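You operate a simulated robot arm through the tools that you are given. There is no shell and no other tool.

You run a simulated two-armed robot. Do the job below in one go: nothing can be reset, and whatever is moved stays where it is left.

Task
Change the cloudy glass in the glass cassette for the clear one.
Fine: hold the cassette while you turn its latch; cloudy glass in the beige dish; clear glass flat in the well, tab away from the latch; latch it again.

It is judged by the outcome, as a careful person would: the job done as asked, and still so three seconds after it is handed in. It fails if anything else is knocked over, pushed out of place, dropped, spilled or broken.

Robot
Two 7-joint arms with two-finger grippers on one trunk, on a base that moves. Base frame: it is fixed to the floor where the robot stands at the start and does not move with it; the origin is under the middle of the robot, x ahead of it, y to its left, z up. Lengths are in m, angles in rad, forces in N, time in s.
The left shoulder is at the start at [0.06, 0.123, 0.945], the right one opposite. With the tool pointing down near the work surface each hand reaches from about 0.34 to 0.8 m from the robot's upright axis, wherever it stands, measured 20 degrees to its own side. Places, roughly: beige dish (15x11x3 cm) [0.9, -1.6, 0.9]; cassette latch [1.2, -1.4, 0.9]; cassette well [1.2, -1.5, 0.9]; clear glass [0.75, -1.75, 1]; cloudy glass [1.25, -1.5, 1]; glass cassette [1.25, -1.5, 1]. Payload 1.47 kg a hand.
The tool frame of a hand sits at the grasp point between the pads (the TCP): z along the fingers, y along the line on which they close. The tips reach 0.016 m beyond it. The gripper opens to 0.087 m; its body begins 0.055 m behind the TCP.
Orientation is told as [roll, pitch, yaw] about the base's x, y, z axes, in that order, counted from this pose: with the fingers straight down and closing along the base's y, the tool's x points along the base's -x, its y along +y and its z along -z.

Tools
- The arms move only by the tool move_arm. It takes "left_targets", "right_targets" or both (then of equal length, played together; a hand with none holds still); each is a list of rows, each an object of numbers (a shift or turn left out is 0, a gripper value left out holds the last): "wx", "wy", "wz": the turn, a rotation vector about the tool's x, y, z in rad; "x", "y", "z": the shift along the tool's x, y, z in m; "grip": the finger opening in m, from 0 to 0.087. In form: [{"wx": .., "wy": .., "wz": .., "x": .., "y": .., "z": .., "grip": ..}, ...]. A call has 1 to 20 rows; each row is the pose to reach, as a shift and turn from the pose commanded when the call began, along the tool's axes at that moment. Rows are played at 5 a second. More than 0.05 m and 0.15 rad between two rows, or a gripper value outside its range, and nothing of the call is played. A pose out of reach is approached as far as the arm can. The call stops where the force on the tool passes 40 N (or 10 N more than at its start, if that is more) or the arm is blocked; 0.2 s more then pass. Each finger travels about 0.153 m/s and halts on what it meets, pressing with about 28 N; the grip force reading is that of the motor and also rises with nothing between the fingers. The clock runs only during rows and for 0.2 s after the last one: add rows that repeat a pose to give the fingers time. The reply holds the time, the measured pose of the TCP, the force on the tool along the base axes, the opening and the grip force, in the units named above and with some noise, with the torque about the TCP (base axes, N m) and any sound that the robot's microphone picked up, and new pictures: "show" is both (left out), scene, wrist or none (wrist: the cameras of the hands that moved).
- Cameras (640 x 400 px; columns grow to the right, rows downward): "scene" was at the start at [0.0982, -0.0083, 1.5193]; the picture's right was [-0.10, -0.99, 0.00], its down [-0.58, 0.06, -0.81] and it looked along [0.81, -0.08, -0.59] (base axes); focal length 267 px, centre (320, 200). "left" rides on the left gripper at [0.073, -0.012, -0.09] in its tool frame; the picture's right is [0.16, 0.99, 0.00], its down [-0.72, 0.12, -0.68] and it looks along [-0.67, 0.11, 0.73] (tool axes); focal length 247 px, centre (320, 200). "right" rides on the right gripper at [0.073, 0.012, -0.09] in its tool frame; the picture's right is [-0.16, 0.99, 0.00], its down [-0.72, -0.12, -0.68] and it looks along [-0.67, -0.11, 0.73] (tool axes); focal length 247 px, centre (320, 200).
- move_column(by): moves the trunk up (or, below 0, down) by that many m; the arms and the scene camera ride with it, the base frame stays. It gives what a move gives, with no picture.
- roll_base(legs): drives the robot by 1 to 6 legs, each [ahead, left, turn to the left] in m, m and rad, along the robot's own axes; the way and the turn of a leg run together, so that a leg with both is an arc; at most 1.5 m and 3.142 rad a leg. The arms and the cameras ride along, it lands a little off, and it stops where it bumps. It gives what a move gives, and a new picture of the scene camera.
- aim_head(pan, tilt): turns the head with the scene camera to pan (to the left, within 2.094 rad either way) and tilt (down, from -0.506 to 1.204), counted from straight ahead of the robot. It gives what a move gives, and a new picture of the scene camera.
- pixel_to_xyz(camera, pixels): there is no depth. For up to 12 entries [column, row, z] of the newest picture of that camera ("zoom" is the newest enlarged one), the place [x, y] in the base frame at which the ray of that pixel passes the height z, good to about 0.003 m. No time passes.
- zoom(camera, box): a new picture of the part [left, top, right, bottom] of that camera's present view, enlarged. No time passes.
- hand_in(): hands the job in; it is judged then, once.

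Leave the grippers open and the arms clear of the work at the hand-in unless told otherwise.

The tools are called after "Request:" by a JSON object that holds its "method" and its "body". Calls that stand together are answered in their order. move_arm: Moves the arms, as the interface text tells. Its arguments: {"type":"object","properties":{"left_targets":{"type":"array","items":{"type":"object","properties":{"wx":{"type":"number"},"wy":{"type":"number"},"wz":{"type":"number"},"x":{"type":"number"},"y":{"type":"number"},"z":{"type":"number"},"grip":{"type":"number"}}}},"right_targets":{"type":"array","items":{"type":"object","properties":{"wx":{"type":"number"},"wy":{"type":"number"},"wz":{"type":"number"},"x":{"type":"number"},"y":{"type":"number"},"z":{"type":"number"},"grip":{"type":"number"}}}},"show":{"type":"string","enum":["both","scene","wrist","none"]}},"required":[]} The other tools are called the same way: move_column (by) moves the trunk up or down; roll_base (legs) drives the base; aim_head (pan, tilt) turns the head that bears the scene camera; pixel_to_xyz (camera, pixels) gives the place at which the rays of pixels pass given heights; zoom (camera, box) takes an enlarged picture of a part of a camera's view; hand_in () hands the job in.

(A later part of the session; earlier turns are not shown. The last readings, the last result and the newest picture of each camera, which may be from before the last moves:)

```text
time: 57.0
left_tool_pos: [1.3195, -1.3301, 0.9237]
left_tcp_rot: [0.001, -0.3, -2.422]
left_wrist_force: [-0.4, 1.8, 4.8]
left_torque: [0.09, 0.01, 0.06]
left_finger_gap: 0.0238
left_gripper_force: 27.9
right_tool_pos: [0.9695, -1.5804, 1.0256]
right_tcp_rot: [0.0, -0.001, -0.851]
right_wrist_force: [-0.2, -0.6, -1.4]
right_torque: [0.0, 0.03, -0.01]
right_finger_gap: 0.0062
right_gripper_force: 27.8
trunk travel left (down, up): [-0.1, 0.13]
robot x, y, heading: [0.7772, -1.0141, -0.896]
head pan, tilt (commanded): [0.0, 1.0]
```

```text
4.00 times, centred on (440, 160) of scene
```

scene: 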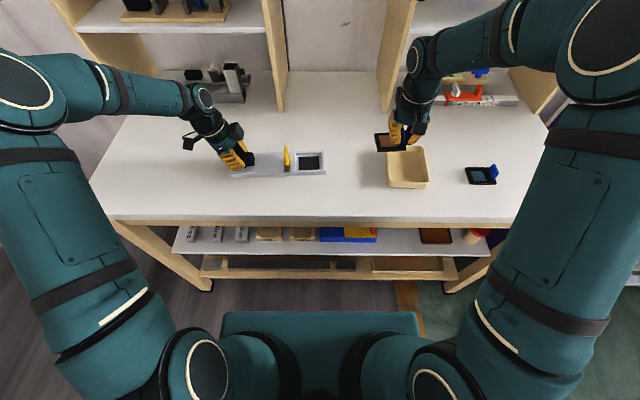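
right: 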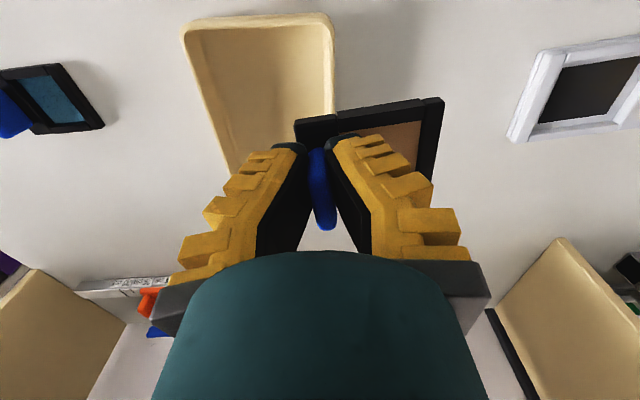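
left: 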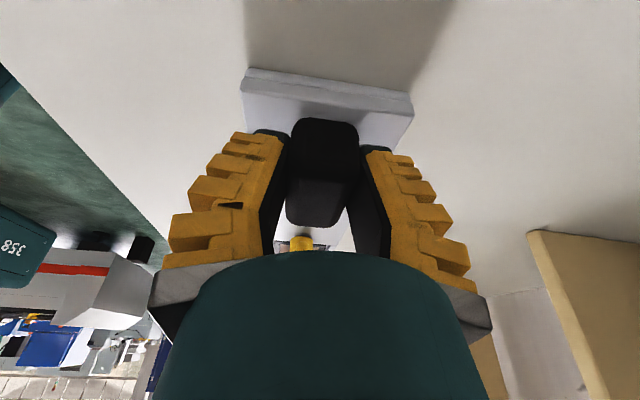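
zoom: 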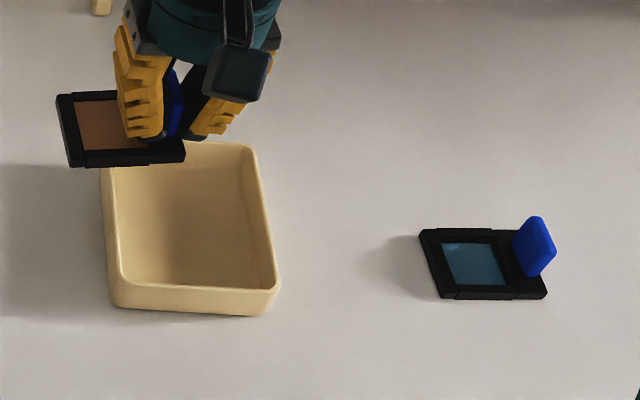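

Dish: front corners (0.9505,-1.535) and (0.868,-1.592), depth axis at -0.953 rad, about 13×10 cm at the rim, centre ≈ (0.946,-1.615). I turn the hand by +1.47 rad so the glass lies along the dish's long side (tab at the far end) and bring the TCP over (0.955,-1.627).

Request:
{"method": "move_arm", "body": {"right_targets": [{"wz": -0.134, "x": -0.0023, "y": -0.0038}, {"wz": -0.268, "x": -0.0047, "y": -0.0076}, {"wz": -0.402, "x": -0.007, "y": -0.0114}, {"wz": -0.536, "x": -0.0093, "y": -0.0152}, {"wz": -0.67, "x": -0.0117, "y": -0.019}, {"wz": -0.804, "x": -0.014, "y": -0.0229}, {"wz": -0.938, "x": -0.0164, "y": -0.0267}, {"wz": -1.072, "x": -0.0187, "y": -0.0305}, {"wz": -1.206, "x": -0.021, "y": -0.0343}, {"wz": -1.34, "x": -0.0234, "y": -0.0381}, {"wz": -1.47, "x": -0.0257, "y": -0.0419}, {"wz": -1.47, "x": -0.0257, "y": -0.0419}], "show": "both"}}

Request:
{"method": "zoom", "body": {"camera": "scene", "box": [340, 100, 500, 200]}}

```text
time: 59.6
left_tool_pos: [1.319, -1.33, 0.9237]
left_tcp_rot: [0.002, -0.299, -2.424]
left_wrist_force: [0.0, 1.6, 3.9]
left_torque: [0.06, 0.03, 0.07]
left_finger_gap: 0.0239
left_gripper_force: 28.0
right_tool_pos: [0.955, -1.6276, 1.0266]
right_tcp_rot: [0.001, -0.001, 0.621]
right_wrist_force: [0.0, -0.1, -0.6]
right_torque: [-0.01, -0.01, 0.02]
right_finger_gap: 0.0062
right_gripper_force: 28.0
trunk travel left (down, up): [-0.1, 0.13]
robot x, y, heading: [0.779, -1.0162, -0.895]
head pan, tilt (commanded): [0.0, 1.0]
```

scene: 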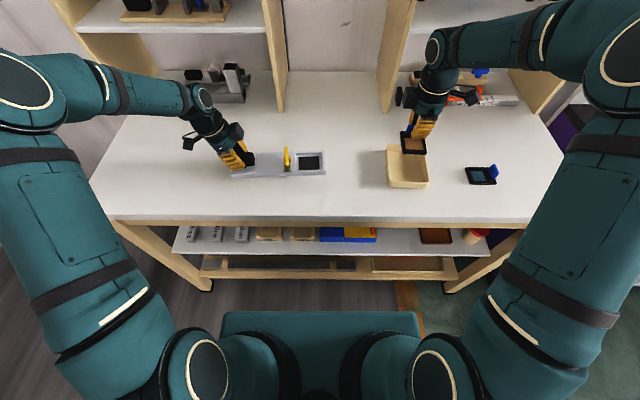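
right: 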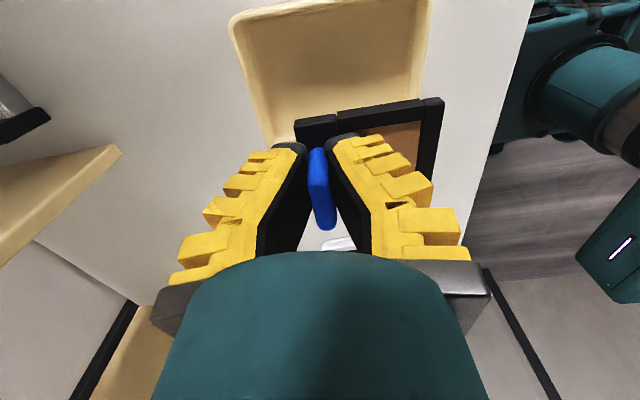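

```text
4.00 times, centred on (420, 150) of scene
```

zoom: 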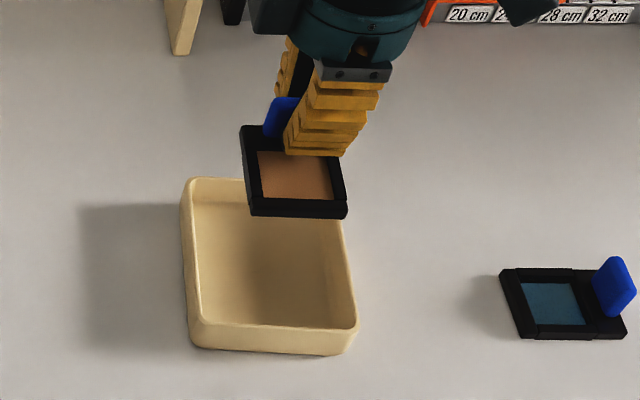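

I check dish edges again in the wrist view: far edge through (233,22)–(268,140), near edge around (427,40).

Request:
{"method": "pixel_to_xyz", "body": {"camera": "right", "pixels": [[233, 22, 0.907], [266, 140, 0.907], [428, 20, 0.907], [418, 90, 0.907]]}}

Request:
{"method": "pixel_to_xyz", "body": {"camera": "scene", "pixels": [[387, 145, 0.907], [388, 187, 0.88], [429.5, 183, 0.907]]}}

```text
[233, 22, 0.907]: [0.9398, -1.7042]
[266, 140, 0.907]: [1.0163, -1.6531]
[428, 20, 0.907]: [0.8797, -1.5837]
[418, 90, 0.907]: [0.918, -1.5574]
```

```text
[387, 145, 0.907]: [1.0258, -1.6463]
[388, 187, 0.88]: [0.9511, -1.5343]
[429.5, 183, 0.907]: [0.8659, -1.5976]
```

The glass footprint fits inside the rim with >1 cm margins. I lower to z≈0.937 and look.

Request:
{"method": "move_arm", "body": {"right_targets": [{"z": 0.03}, {"z": 0.06}, {"z": 0.08}, {"z": 0.09}, {"z": 0.09}], "show": "both"}}

Request:
{"method": "zoom", "body": {"camera": "scene", "box": [360, 110, 460, 200]}}

```text
time: 60.8
left_tool_pos: [1.3184, -1.3302, 0.9239]
left_tcp_rot: [0.003, -0.299, -2.423]
left_wrist_force: [-0.8, 1.2, 4.6]
left_torque: [0.03, 0.01, 0.02]
left_finger_gap: 0.0236
left_gripper_force: 27.6
right_tool_pos: [0.9557, -1.628, 0.937]
right_tcp_rot: [0.001, 0.0, 0.619]
right_wrist_force: [-0.1, -0.3, -0.9]
right_torque: [-0.01, 0.0, -0.01]
right_finger_gap: 0.0057
right_gripper_force: 28.3
trunk travel left (down, up): [-0.1, 0.13]
robot x, y, heading: [0.7768, -1.0119, -0.896]
head pan, tilt (commanded): [0.0, 1.0]
```

scene: 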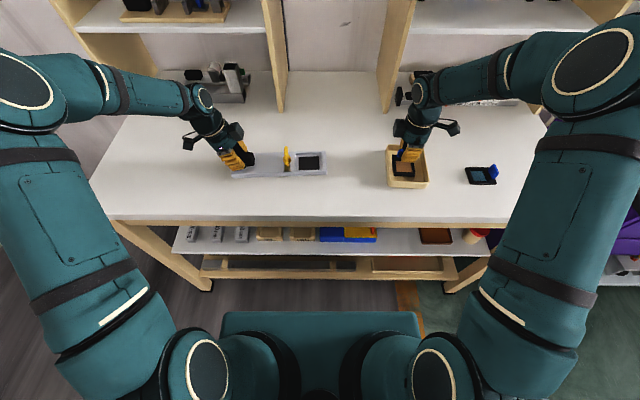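
right: 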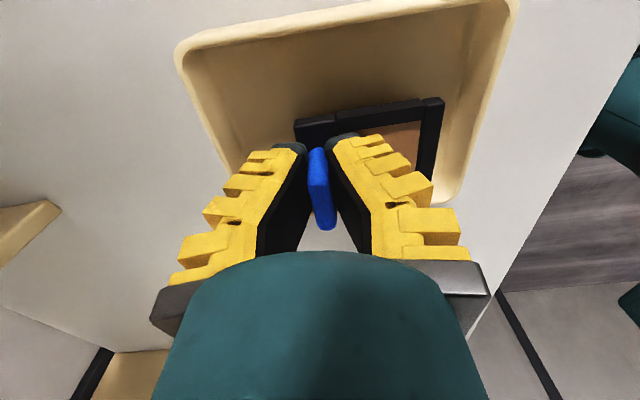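

```text
4.44 times, centred on (410, 155) of scene
```

zoom: 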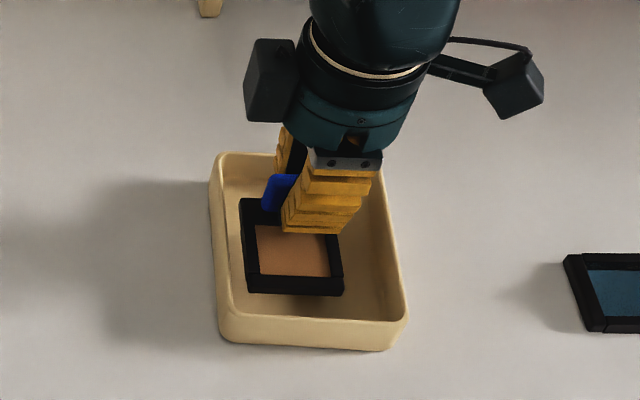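

The glass is inside the rim with margin all round. I lower on in small steps until contact with the dish floor.

Request:
{"method": "move_arm", "body": {"right_targets": [{"z": 0.004}, {"z": 0.008}, {"z": 0.012}, {"z": 0.012}], "show": "none"}}

Request:
{"method": "move_arm", "body": {"right_targets": [{"z": 0.002}, {"z": 0.004}, {"z": 0.004}], "show": "wrist"}}

Request:
{"method": "zoom", "body": {"camera": "scene", "box": [360, 110, 460, 200]}}

```text
time: 61.8
left_tool_pos: [1.3189, -1.3303, 0.9243]
left_tcp_rot: [0.002, -0.3, -2.423]
left_wrist_force: [-0.2, 0.2, 3.0]
left_torque: [0.06, 0.08, 0.05]
left_finger_gap: 0.0239
left_gripper_force: 27.3
right_tool_pos: [0.9538, -1.6282, 0.924]
right_tcp_rot: [0.0, 0.0, 0.621]
right_wrist_force: [-0.4, 0.3, 0.1]
right_torque: [0.02, 0.03, 0.01]
right_finger_gap: 0.0062
right_gripper_force: 28.1
trunk travel left (down, up): [-0.1, 0.13]
robot x, y, heading: [0.7766, -1.015, -0.899]
head pan, tilt (commanded): [0.0, 1.0]
```

```text
time: 62.6
left_tool_pos: [1.3179, -1.3302, 0.9242]
left_tcp_rot: [0.0, -0.299, -2.423]
left_wrist_force: [-1.1, 0.9, 2.9]
left_torque: [0.05, 0.01, 0.04]
left_finger_gap: 0.0235
left_gripper_force: 27.9
right_tool_pos: [0.9552, -1.6279, 0.9201]
right_tcp_rot: [0.0, 0.0, 0.618]
right_wrist_force: [-1.2, 0.5, -0.2]
right_torque: [-0.01, 0.01, 0.02]
right_finger_gap: 0.0058
right_gripper_force: 28.1
trunk travel left (down, up): [-0.1, 0.13]
robot x, y, heading: [0.778, -1.0143, -0.899]
head pan, tilt (commanded): [0.0, 1.0]
```

right: 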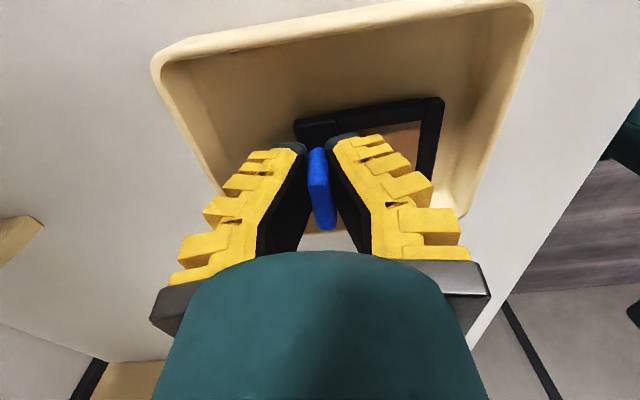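

```text
4.44 times, centred on (410, 155) of scene
```

zoom: 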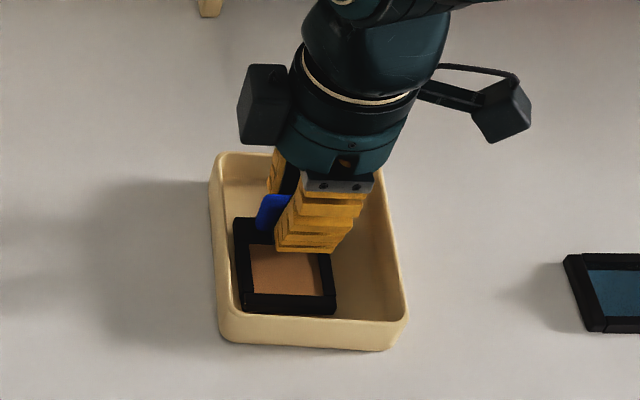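

No contact yet at 0.920; the front of the glass is nearing the front wall area but with room. I keep lowering 3 mm at a time.

Request:
{"method": "move_arm", "body": {"right_targets": [{"z": 0.0015}, {"z": 0.003}, {"z": 0.003}], "show": "none"}}

Request:
{"method": "move_arm", "body": {"right_targets": [{"z": 0.0015}, {"z": 0.003}, {"z": 0.003}], "show": "wrist"}}

Request:
{"method": "zoom", "body": {"camera": "scene", "box": [360, 110, 460, 200]}}

```text
time: 63.4
left_tool_pos: [1.3189, -1.3304, 0.9244]
left_tcp_rot: [0.002, -0.3, -2.423]
left_wrist_force: [-0.7, 1.1, 3.6]
left_torque: [0.04, 0.04, 0.06]
left_finger_gap: 0.0239
left_gripper_force: 28.0
right_tool_pos: [0.9567, -1.6271, 0.9176]
right_tcp_rot: [0.001, 0.0, 0.62]
right_wrist_force: [-1.1, 0.2, -0.1]
right_torque: [0.0, 0.0, -0.02]
right_finger_gap: 0.006
right_gripper_force: 27.6
trunk travel left (down, up): [-0.1, 0.13]
robot x, y, heading: [0.7788, -1.0138, -0.899]
head pan, tilt (commanded): [0.0, 1.0]
```

```text
time: 64.2
left_tool_pos: [1.3192, -1.3301, 0.9249]
left_tcp_rot: [0.001, -0.3, -2.422]
left_wrist_force: [0.6, -1.5, 1.7]
left_torque: [0.04, -0.02, 0.03]
left_finger_gap: 0.0239
left_gripper_force: 27.9
right_tool_pos: [0.9558, -1.6266, 0.9159]
right_tcp_rot: [-0.002, 0.0, 0.62]
right_wrist_force: [-0.1, -1.0, 3.8]
right_torque: [0.07, -0.05, -0.02]
right_finger_gap: 0.0061
right_gripper_force: 27.9
trunk travel left (down, up): [-0.1, 0.13]
robot x, y, heading: [0.7803, -1.0152, -0.899]
head pan, tilt (commanded): [0.0, 1.0]
```

right: 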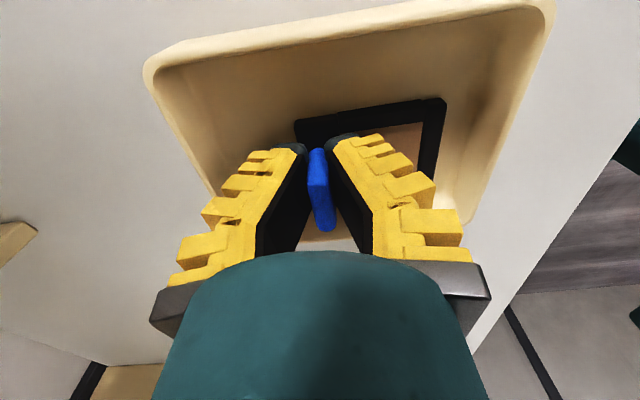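

```text
4.44 times, centred on (410, 155) of scene
```

zoom: 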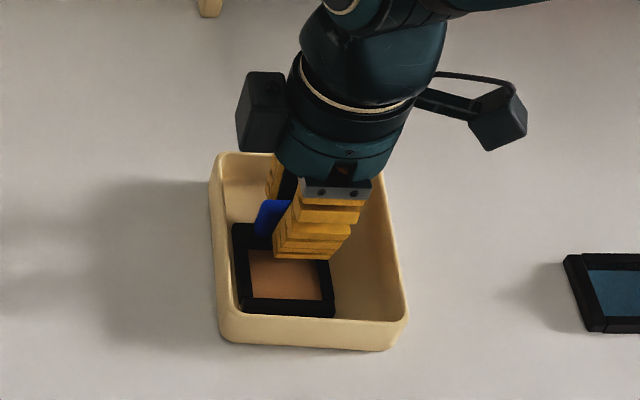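

Contact: 3.8 N up at z=0.916 — the glass rests on the dish floor. I open the fingers gently to 3 cm and rise straight up.

Request:
{"method": "move_arm", "body": {"right_targets": [{"grip": 0.01}, {"grip": 0.016}, {"grip": 0.022}, {"grip": 0.028}, {"grip": 0.03}, {"z": -0.01, "grip": 0.03}, {"z": -0.03, "grip": 0.03}, {"z": -0.07, "grip": 0.03}, {"z": -0.11, "grip": 0.03}, {"z": -0.11, "grip": 0.03}], "show": "both"}}

Request:
{"method": "zoom", "body": {"camera": "scene", "box": [360, 110, 520, 210]}}

```text
time: 66.4
left_tool_pos: [1.3174, -1.3299, 0.9249]
left_tcp_rot: [-0.001, -0.3, -2.423]
left_wrist_force: [0.0, 1.4, 1.0]
left_torque: [0.06, -0.07, 0.01]
left_finger_gap: 0.0238
left_gripper_force: 28.0
right_tool_pos: [0.9528, -1.6253, 1.0252]
right_tcp_rot: [0.002, -0.001, 0.622]
right_wrist_force: [-0.2, 0.6, -0.2]
right_torque: [0.01, -0.01, 0.03]
right_finger_gap: 0.036
right_gripper_force: 4.6
trunk travel left (down, up): [-0.1, 0.13]
robot x, y, heading: [0.7782, -1.0143, -0.896]
head pan, tilt (commanded): [0.0, 1.0]
```

scene: 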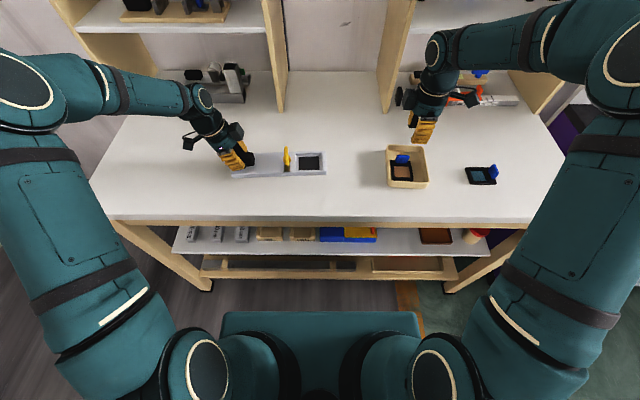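
right: 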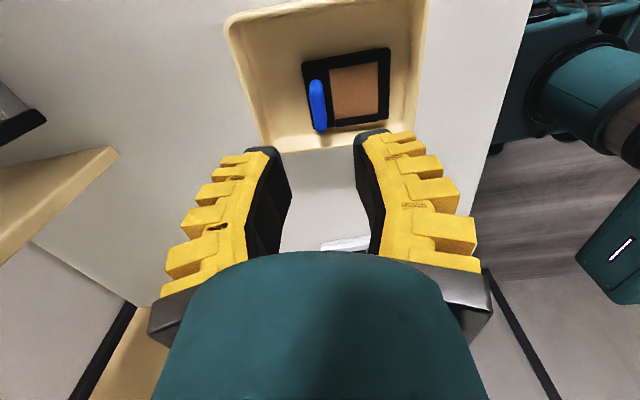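

```text
4.00 times, centred on (440, 160) of scene
```

zoom: 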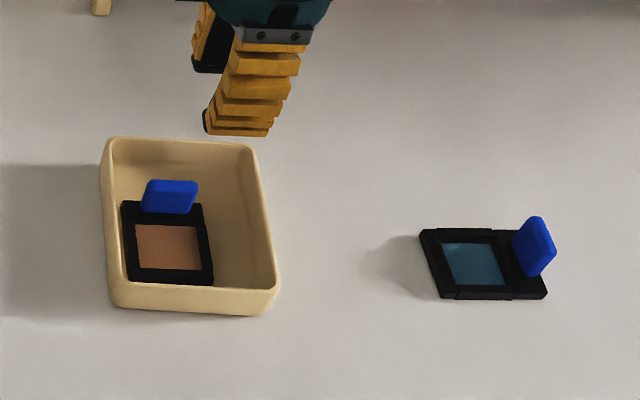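

The cloudy glass lies flat in the dish. Next the clear glass: corners at about (0.780,-1.685), (0.8055,-1.729), (0.7516,-1.775), long axis ≈0.52 rad with the tab on its right end. I swing the right hand back (wz +1.67) and over the tab at about (0.74,-1.74), z≈1.04.

Request:
{"method": "move_arm", "body": {"right_targets": [{"wz": 0.139, "x": 0.02, "y": 0.0025, "z": -0.005}, {"wz": 0.278, "x": 0.04, "y": 0.005, "z": -0.01}, {"wz": 0.417, "x": 0.06, "y": 0.0076, "z": -0.015}, {"wz": 0.556, "x": 0.08, "y": 0.01, "z": -0.015}, {"wz": 0.695, "x": 0.1, "y": 0.0127, "z": -0.015}, {"wz": 0.834, "x": 0.12, "y": 0.015, "z": -0.015}, {"wz": 0.973, "x": 0.14, "y": 0.0177, "z": -0.015}, {"wz": 1.112, "x": 0.16, "y": 0.02, "z": -0.015}, {"wz": 1.251, "x": 0.18, "y": 0.0228, "z": -0.015}, {"wz": 1.39, "x": 0.2, "y": 0.0253, "z": -0.015}, {"wz": 1.529, "x": 0.22, "y": 0.028, "z": -0.015}, {"wz": 1.67, "x": 0.2401, "y": 0.0304, "z": -0.015}, {"wz": 1.67, "x": 0.2401, "y": 0.0304, "z": -0.015}], "show": "both"}}

Request:
{"method": "zoom", "body": {"camera": "right", "box": [240, 20, 440, 145]}}

```text
time: 69.2
left_tool_pos: [1.3188, -1.3306, 0.9242]
left_tcp_rot: [0.002, -0.3, -2.422]
left_wrist_force: [-0.4, 0.6, 1.7]
left_torque: [0.06, -0.03, 0.0]
left_finger_gap: 0.0239
left_gripper_force: 27.9
right_tool_pos: [0.7426, -1.7421, 1.0407]
right_tcp_rot: [0.0, 0.002, -1.052]
right_wrist_force: [-0.4, -0.7, -0.8]
right_torque: [0.0, 0.03, 0.0]
right_finger_gap: 0.0361
right_gripper_force: 4.3
trunk travel left (down, up): [-0.1, 0.13]
robot x, y, heading: [0.7771, -1.01, -0.895]
head pan, tilt (commanded): [0.0, 1.0]
```

scene: 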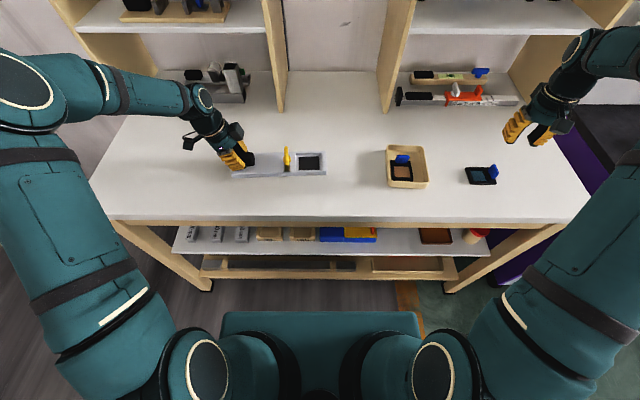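
right: 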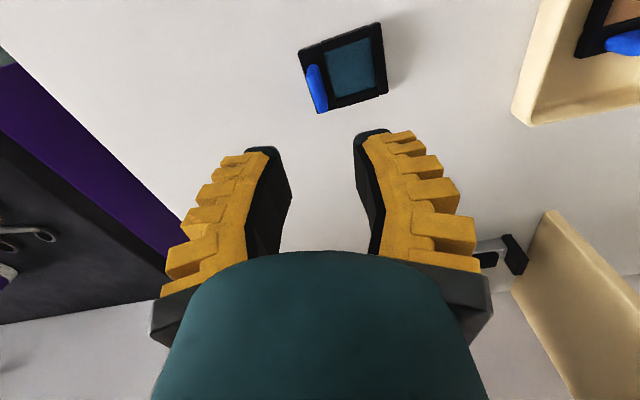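

```text
3.20 times, centred on (340, 82) of right
```

zoom: 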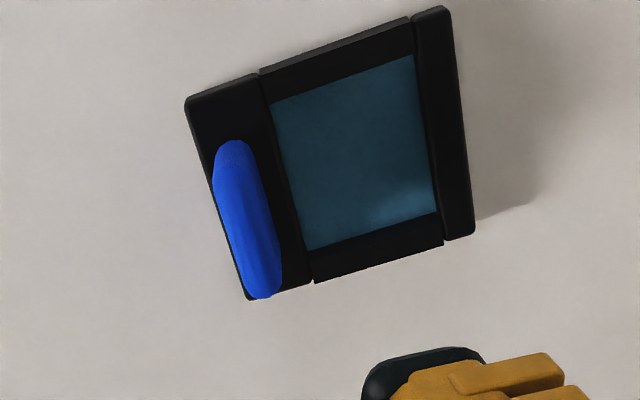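

Clear view of the clear glass. I compute its corners and tab.

Request:
{"method": "pixel_to_xyz", "body": {"camera": "right", "pixels": [[298.4, 50.8, 0.888], [379, 22, 0.888], [388, 92.9, 0.888], [317.5, 112.6, 0.888], [316.6, 88, 0.918], [312.5, 65, 0.918], [322, 112, 0.918], [316.6, 88, 0.91]]}}

Request:
{"method": "pixel_to_xyz", "body": {"camera": "scene", "pixels": [[465, 167.3, 0.888], [482.5, 168, 0.888], [471, 184.5, 0.885], [496.5, 183.5, 0.885], [494.5, 165, 0.918]]}}

```text
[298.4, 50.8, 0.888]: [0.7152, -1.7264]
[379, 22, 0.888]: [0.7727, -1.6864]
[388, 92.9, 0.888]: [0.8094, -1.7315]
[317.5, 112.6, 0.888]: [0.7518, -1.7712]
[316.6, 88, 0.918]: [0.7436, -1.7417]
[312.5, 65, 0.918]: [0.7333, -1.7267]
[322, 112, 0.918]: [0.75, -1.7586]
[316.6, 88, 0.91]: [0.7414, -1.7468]
```

```text
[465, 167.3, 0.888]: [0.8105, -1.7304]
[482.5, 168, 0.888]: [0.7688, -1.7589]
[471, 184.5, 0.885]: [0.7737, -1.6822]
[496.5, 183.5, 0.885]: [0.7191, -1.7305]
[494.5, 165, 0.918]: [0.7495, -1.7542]
```

Frame corners give centre (0.762,-1.729), long axis ≈0.64 rad, tab centre ≈(0.7415,-1.7445). I set yaw to -0.93, fine-shift and descend to z≈0.96 for a check.

Request:
{"method": "move_arm", "body": {"right_targets": [{"wz": -0.06, "x": 0.001, "y": -0.001, "z": 0.02}, {"wz": -0.12, "x": 0.0025, "y": -0.0027, "z": 0.05}, {"wz": -0.12, "x": 0.0025, "y": -0.0027, "z": 0.08}, {"wz": -0.12, "x": 0.0025, "y": -0.0027, "z": 0.08}], "show": "both"}}

Request:
{"method": "zoom", "body": {"camera": "right", "box": [220, 60, 420, 200]}}

Request:
{"method": "zoom", "body": {"camera": "scene", "box": [440, 120, 540, 200]}}

```text
time: 70.2
left_tool_pos: [1.319, -1.3294, 0.9242]
left_tcp_rot: [0.002, -0.3, -2.423]
left_wrist_force: [-0.9, -0.7, 2.4]
left_torque: [-0.03, 0.0, -0.02]
left_finger_gap: 0.0238
left_gripper_force: 27.8
right_tool_pos: [0.7386, -1.739, 0.9598]
right_tcp_rot: [-0.001, 0.001, -0.929]
right_wrist_force: [0.2, 0.8, -0.5]
right_torque: [0.0, 0.0, 0.02]
right_finger_gap: 0.036
right_gripper_force: 4.8
trunk travel left (down, up): [-0.1, 0.13]
robot x, y, heading: [0.7785, -1.0125, -0.899]
head pan, tilt (commanded): [0.0, 1.0]
```

scene: 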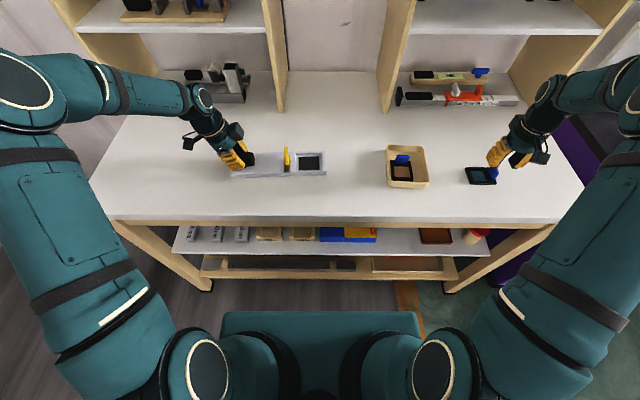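
right: 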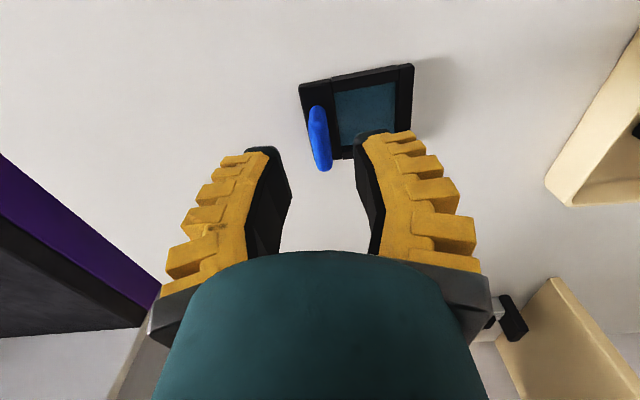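

```text
2.86 times, centred on (320, 130) of right
```

zoom: 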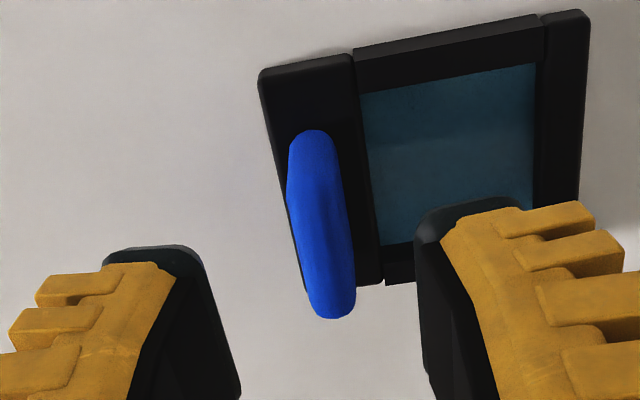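

```text
5.00 times, centred on (490, 160) of scene
```

zoom: 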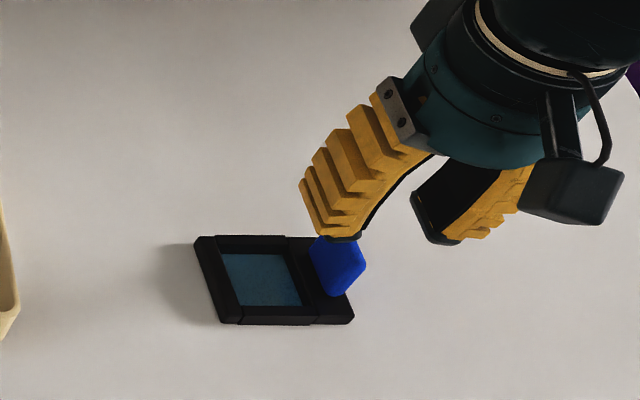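

The tab is centred under the TCP and yaw matches. I descend to z≈0.914 (fingertips ≈2 cm above the table), check, then close.

Request:
{"method": "move_arm", "body": {"right_targets": [{"z": 0.02}, {"z": 0.035}, {"z": 0.046}, {"z": 0.046}], "show": "wrist"}}

Request:
{"method": "zoom", "body": {"camera": "right", "box": [220, 60, 420, 260]}}

Request:
{"method": "zoom", "body": {"camera": "scene", "box": [440, 120, 540, 200]}}

```text
time: 71.2
left_tool_pos: [1.319, -1.3299, 0.9238]
left_tcp_rot: [0.002, -0.3, -2.422]
left_wrist_force: [0.3, 0.8, 1.8]
left_torque: [0.06, -0.05, 0.07]
left_finger_gap: 0.0236
left_gripper_force: 27.3
right_tool_pos: [0.7392, -1.7403, 0.9143]
right_tcp_rot: [0.0, -0.002, -0.931]
right_wrist_force: [0.4, 0.1, -0.1]
right_torque: [-0.01, -0.02, 0.02]
right_finger_gap: 0.036
right_gripper_force: 4.7
trunk travel left (down, up): [-0.1, 0.13]
robot x, y, heading: [0.779, -1.0116, -0.896]
head pan, tilt (commanded): [0.0, 1.0]
```

right: 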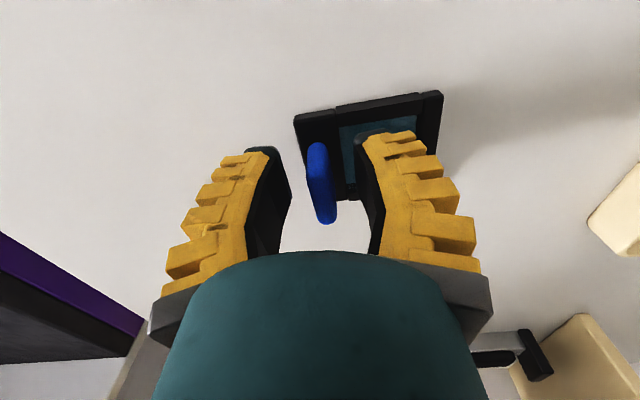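

```text
2.00 times, centred on (320, 160) of right
```

zoom: 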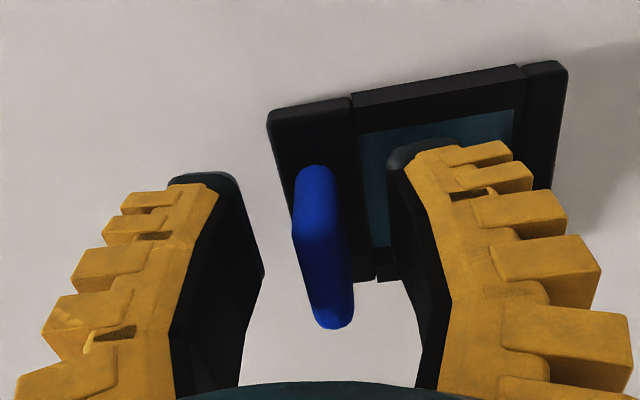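

```text
5.00 times, centred on (490, 160) of scene
```

zoom: 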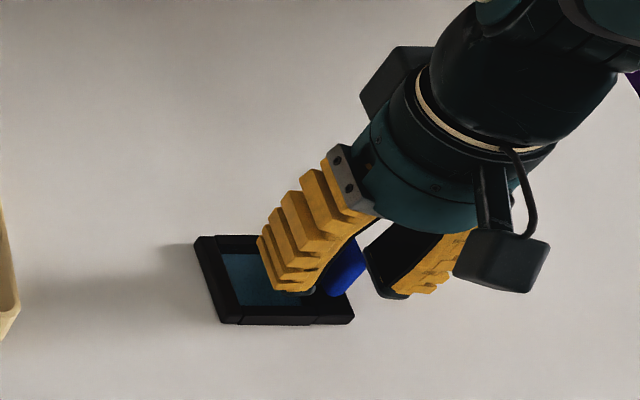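

The frame looks almost exactly as the cloudy one did in hand (front edge 5 px higher). I shift 2 mm toward me and close on the tab.

Request:
{"method": "move_arm", "body": {"right_targets": [{"x": 0.002, "grip": 0.03}, {"x": 0.002, "grip": 0.022}, {"x": 0.002, "grip": 0.016}, {"x": 0.002, "grip": 0.01}, {"x": 0.002, "grip": 0.005}, {"x": 0.002, "grip": 0.0}, {"x": 0.002, "grip": 0.0}, {"x": 0.002, "grip": 0.0}, {"x": 0.002, "grip": 0.0}], "show": "wrist"}}

Request:
{"method": "zoom", "body": {"camera": "right", "box": [220, 60, 460, 260]}}

```text
time: 73.2
left_tool_pos: [1.3178, -1.3301, 0.9245]
left_tcp_rot: [0.002, -0.3, -2.424]
left_wrist_force: [-0.3, -0.7, -0.1]
left_torque: [-0.04, 0.03, 0.01]
left_finger_gap: 0.0237
left_gripper_force: 28.2
right_tool_pos: [0.7372, -1.7381, 0.914]
right_tcp_rot: [-0.003, -0.002, -0.93]
right_wrist_force: [-1.7, -1.5, 9.3]
right_torque: [0.0, 0.06, 0.05]
right_finger_gap: 0.0059
right_gripper_force: 27.5
trunk travel left (down, up): [-0.1, 0.13]
robot x, y, heading: [0.7784, -1.0122, -0.9]
head pan, tilt (commanded): [0.0, 1.0]
```

right: 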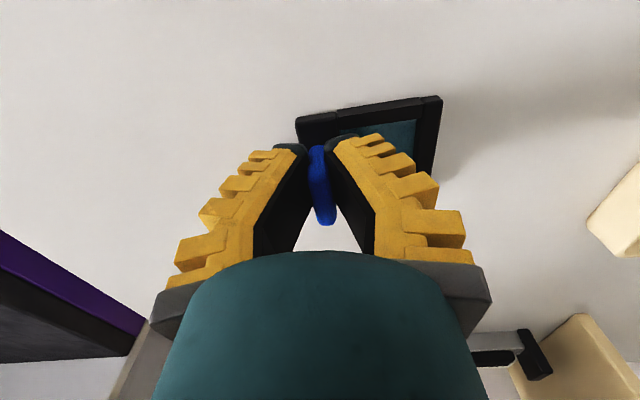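

```text
2.00 times, centred on (340, 160) of right
```

zoom: 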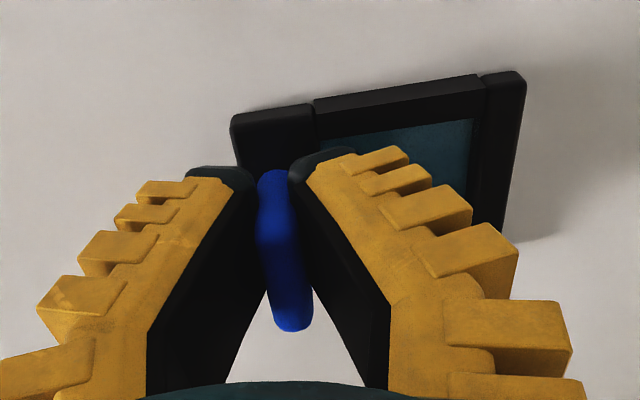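

Gripped (gap 5.9 mm, 27.5 N), view matches the first grip. I lift slowly, then to z≈1.03.

Request:
{"method": "move_arm", "body": {"right_targets": [{"z": -0.001}, {"z": -0.002}, {"z": -0.003}, {"z": -0.005}, {"z": -0.008}, {"z": -0.012}, {"z": -0.018}, {"z": -0.03}, {"z": -0.05}, {"z": -0.08}, {"z": -0.11}, {"z": -0.116}, {"z": -0.116}], "show": "both"}}

Request:
{"method": "zoom", "body": {"camera": "right", "box": [220, 60, 460, 260]}}

```text
time: 76.0
left_tool_pos: [1.3196, -1.3299, 0.9245]
left_tcp_rot: [0.002, -0.301, -2.422]
left_wrist_force: [-0.4, 1.0, 2.0]
left_torque: [-0.03, 0.01, -0.02]
left_finger_gap: 0.0235
left_gripper_force: 28.2
right_tool_pos: [0.7375, -1.7412, 1.0298]
right_tcp_rot: [0.001, 0.0, -0.929]
right_wrist_force: [-0.2, -0.1, -0.8]
right_torque: [0.0, 0.03, 0.02]
right_finger_gap: 0.006
right_gripper_force: 27.5
trunk travel left (down, up): [-0.1, 0.13]
robot x, y, heading: [0.7782, -1.0172, -0.897]
head pan, tilt (commanded): [0.0, 1.0]
```

scene: 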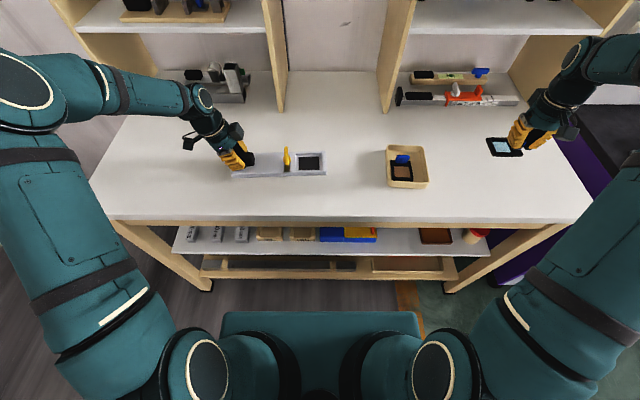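
right: 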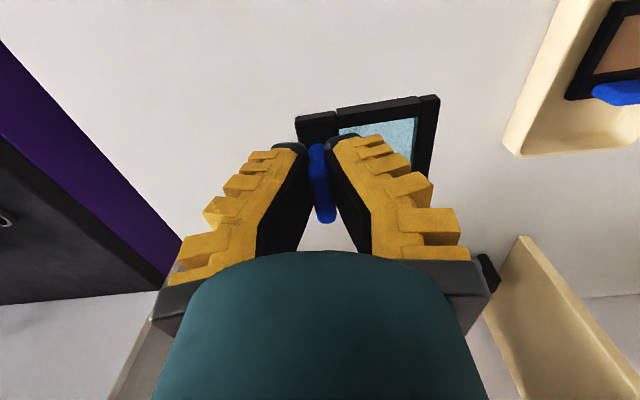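

```text
2.00 times, centred on (340, 160) of right
```

zoom: 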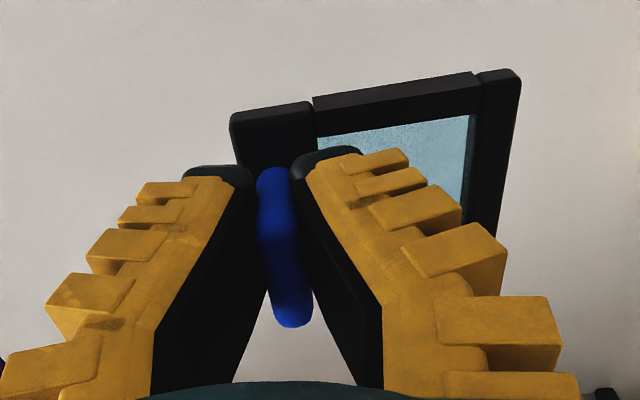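

The clear glass hangs level in the hand, tab on the right. Now I carry it at z≈1.03 over to above the well (1.149,-1.469), with yaw -0.851.

Request:
{"method": "move_arm", "body": {"right_targets": [{"x": -0.001, "y": 0.015}, {"x": -0.002, "y": 0.04}, {"x": -0.004, "y": 0.075}, {"x": -0.006, "y": 0.11, "wz": -0.01}, {"x": -0.008, "y": 0.145, "wz": -0.02}, {"x": -0.01, "y": 0.18, "wz": -0.03}, {"x": -0.012, "y": 0.215, "wz": -0.04}, {"x": -0.014, "y": 0.25, "wz": -0.05}, {"x": -0.016, "y": 0.285, "wz": -0.06}, {"x": -0.018, "y": 0.32, "wz": -0.07}, {"x": -0.02, "y": 0.355, "wz": -0.078}, {"x": -0.022, "y": 0.39, "wz": -0.078}, {"x": -0.024, "y": 0.425, "wz": -0.078}, {"x": -0.026, "y": 0.455, "wz": -0.078}, {"x": -0.0275, "y": 0.48, "wz": -0.078}, {"x": -0.0282, "y": 0.4926, "wz": -0.078}, {"x": -0.0282, "y": 0.4926, "wz": -0.078}], "show": "both"}}

Request:
{"method": "zoom", "body": {"camera": "scene", "box": [260, 110, 360, 190]}}

```text
time: 79.6
left_tool_pos: [1.3181, -1.3305, 0.9241]
left_tcp_rot: [0.002, -0.3, -2.423]
left_wrist_force: [-0.7, 0.2, 0.5]
left_torque: [-0.05, 0.04, -0.02]
left_finger_gap: 0.0236
left_gripper_force: 27.6
right_tool_pos: [1.1484, -1.467, 1.0293]
right_tcp_rot: [0.0, 0.0, -0.852]
right_wrist_force: [0.0, 0.0, -0.2]
right_torque: [0.01, 0.0, -0.01]
right_finger_gap: 0.006
right_gripper_force: 28.3
trunk travel left (down, up): [-0.1, 0.13]
robot x, y, heading: [0.7791, -1.0153, -0.897]
head pan, tilt (commanded): [0.0, 1.0]
```

scene: 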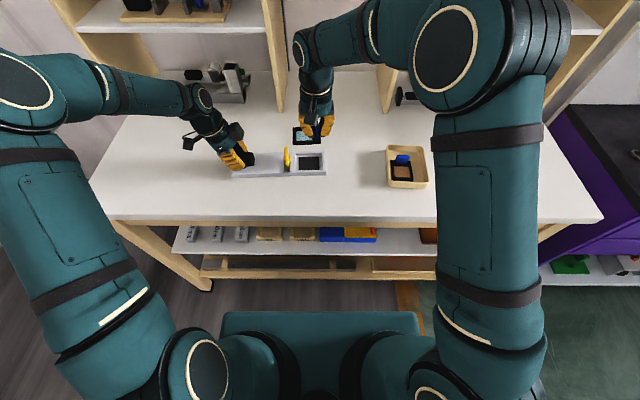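
right: 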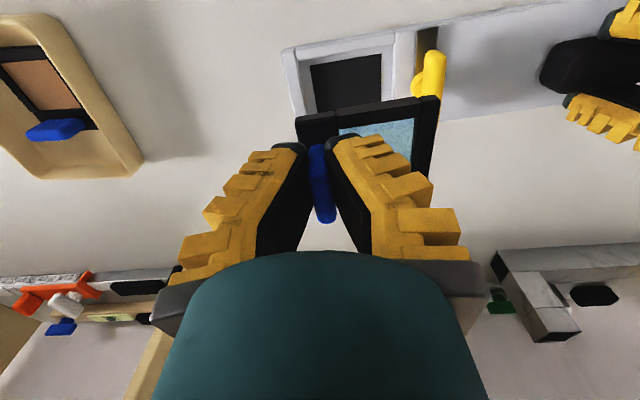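

```text
5.00 times, centred on (310, 150) of scene
```

zoom: 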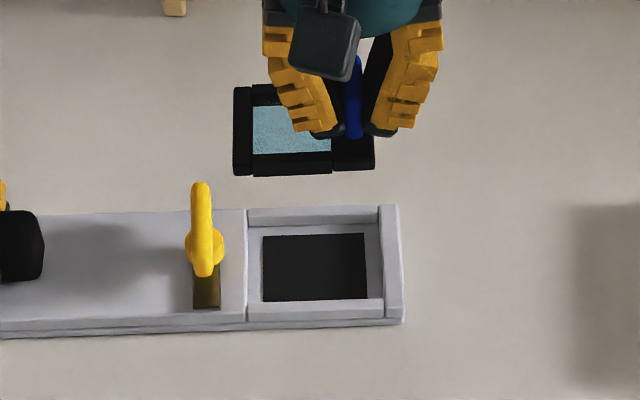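

Over the well. I lower to z≈0.947, the same height at which I have the comparison view of the cloudy glass leaving the well.

Request:
{"method": "move_arm", "body": {"right_targets": [{"z": 0.02, "y": 0.0}, {"z": 0.045}, {"z": 0.065}, {"z": 0.078}, {"z": 0.0825}, {"z": 0.0825}], "show": "both"}}

Request:
{"method": "zoom", "body": {"camera": "right", "box": [240, 40, 480, 190]}}

Request:
{"method": "zoom", "body": {"camera": "scene", "box": [275, 120, 345, 180]}}

```text
time: 81.0
left_tool_pos: [1.3185, -1.3312, 0.9235]
left_tcp_rot: [-0.001, -0.301, -2.422]
left_wrist_force: [0.1, 0.5, 1.4]
left_torque: [0.05, -0.01, -0.01]
left_finger_gap: 0.0237
left_gripper_force: 28.3
right_tool_pos: [1.148, -1.4677, 0.948]
right_tcp_rot: [0.001, 0.0, -0.85]
right_wrist_force: [0.7, 0.2, 0.1]
right_torque: [0.0, 0.0, 0.0]
right_finger_gap: 0.0061
right_gripper_force: 27.5
trunk travel left (down, up): [-0.1, 0.13]
robot x, y, heading: [0.7798, -1.0156, -0.894]
head pan, tilt (commanded): [0.0, 1.0]
```

scene: 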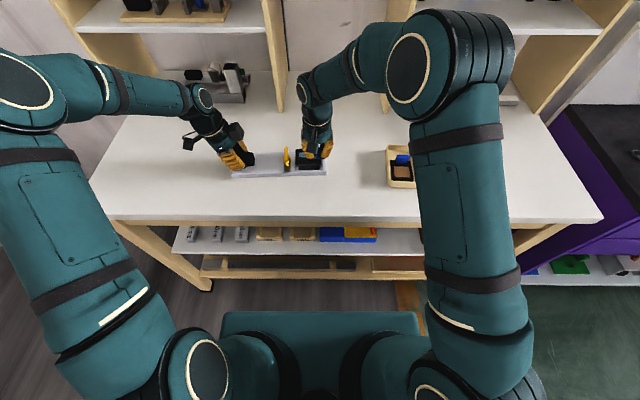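
right: 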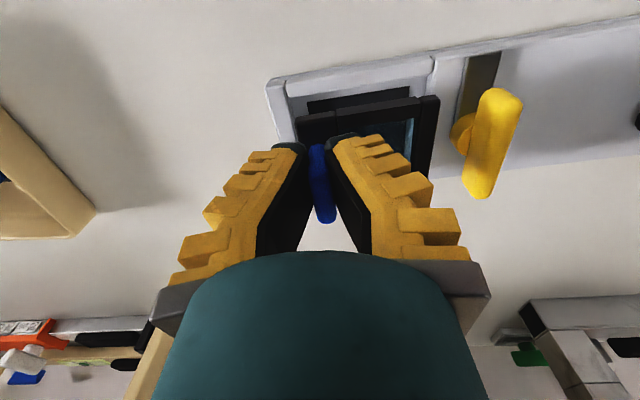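

```text
2.67 times, centred on (360, 115) of right
```

zoom: 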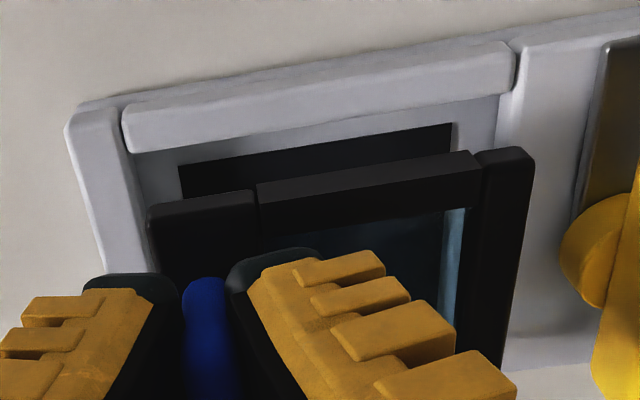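

```text
6.67 times, centred on (310, 150) of scene
```

zoom: 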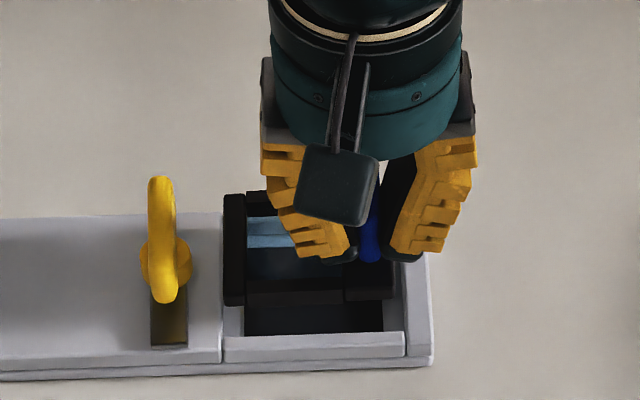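

Computing from the wrist view: glass front edge is ~2.5 mm inside the front rail, and it has 4–5 mm clearance left and right. I check front/back clearance with the scene camera.

Request:
{"method": "zoom", "body": {"camera": "scene", "box": [290, 140, 335, 178]}}

Request:
{"method": "pixel_to_xyz", "body": {"camera": "scene", "pixels": [[308, 154.4, 0.8965], [308, 169.8, 0.8965], [295.4, 170, 0.8965], [322, 169.4, 0.8965], [295.7, 148.9, 0.9197], [296, 164, 0.9197]]}}

Request:
{"method": "pixel_to_xyz", "body": {"camera": "right", "pixels": [[439.9, 96.2, 0.9197], [295.5, 116.9, 0.9197], [288, 96.2, 0.8965], [433.1, 74.1, 0.8965]]}}

```text
10.53 times, centred on (312, 159) of scene
```

zoom: 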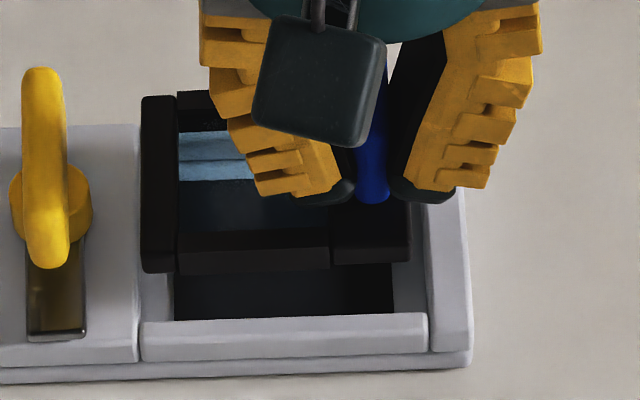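

```text
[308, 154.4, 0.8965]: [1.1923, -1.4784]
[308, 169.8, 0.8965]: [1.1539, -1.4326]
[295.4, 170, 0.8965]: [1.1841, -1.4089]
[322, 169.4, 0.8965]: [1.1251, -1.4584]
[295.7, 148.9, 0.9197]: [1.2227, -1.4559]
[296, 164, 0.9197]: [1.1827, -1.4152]
```

```text
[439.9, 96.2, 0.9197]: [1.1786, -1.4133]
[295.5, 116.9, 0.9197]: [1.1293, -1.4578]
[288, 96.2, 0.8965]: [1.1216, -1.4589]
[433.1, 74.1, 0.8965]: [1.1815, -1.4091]
```

Glass is aligned lengthwise and in yaw; in depth it sits ~1 mm too far back (well ≈60 mm, frame ≈58 mm). I shift 1.2 mm toward me and lower; contact near z≈0.933 would mean it catches a rail, near z≈0.92 that it is seated.

Request:
{"method": "move_arm", "body": {"right_targets": [{"x": 0.0012}, {"x": 0.0012, "z": 0.004}, {"x": 0.0012, "z": 0.008}, {"x": 0.0012, "z": 0.011}, {"x": 0.0012, "z": 0.013}, {"x": 0.0012, "z": 0.013}], "show": "wrist"}}

Request:
{"method": "zoom", "body": {"camera": "right", "box": [240, 40, 480, 190]}}

Request:
{"method": "zoom", "body": {"camera": "scene", "box": [290, 140, 335, 178]}}

```text
time: 82.4
left_tool_pos: [1.3189, -1.3299, 0.9248]
left_tcp_rot: [-0.001, -0.299, -2.423]
left_wrist_force: [-0.7, 1.3, 0.2]
left_torque: [0.0, 0.0, -0.05]
left_finger_gap: 0.0239
left_gripper_force: 28.0
right_tool_pos: [1.1488, -1.4663, 0.9333]
right_tcp_rot: [-0.001, 0.002, -0.851]
right_wrist_force: [0.7, 0.3, 0.2]
right_torque: [0.02, 0.02, -0.02]
right_finger_gap: 0.006
right_gripper_force: 28.1
trunk travel left (down, up): [-0.1, 0.13]
robot x, y, heading: [0.7712, -1.014, -0.896]
head pan, tilt (commanded): [0.0, 1.0]
```

right: 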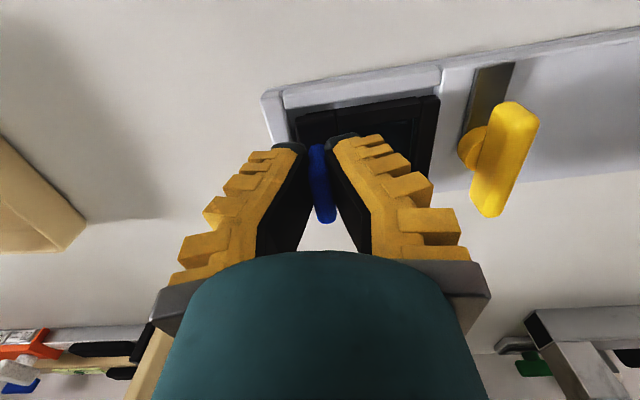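

```text
2.67 times, centred on (360, 115) of right
```

zoom: 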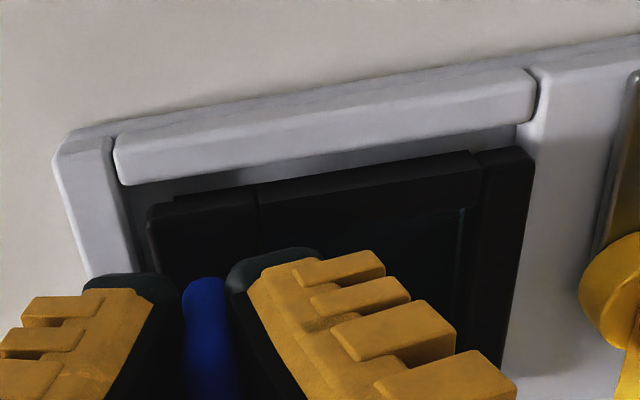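

```text
10.53 times, centred on (312, 159) of scene
```

zoom: 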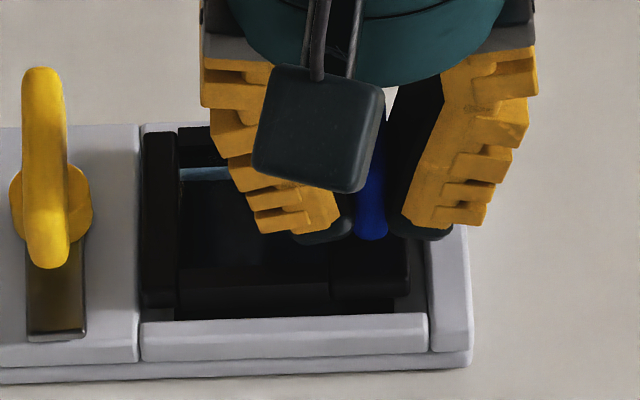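

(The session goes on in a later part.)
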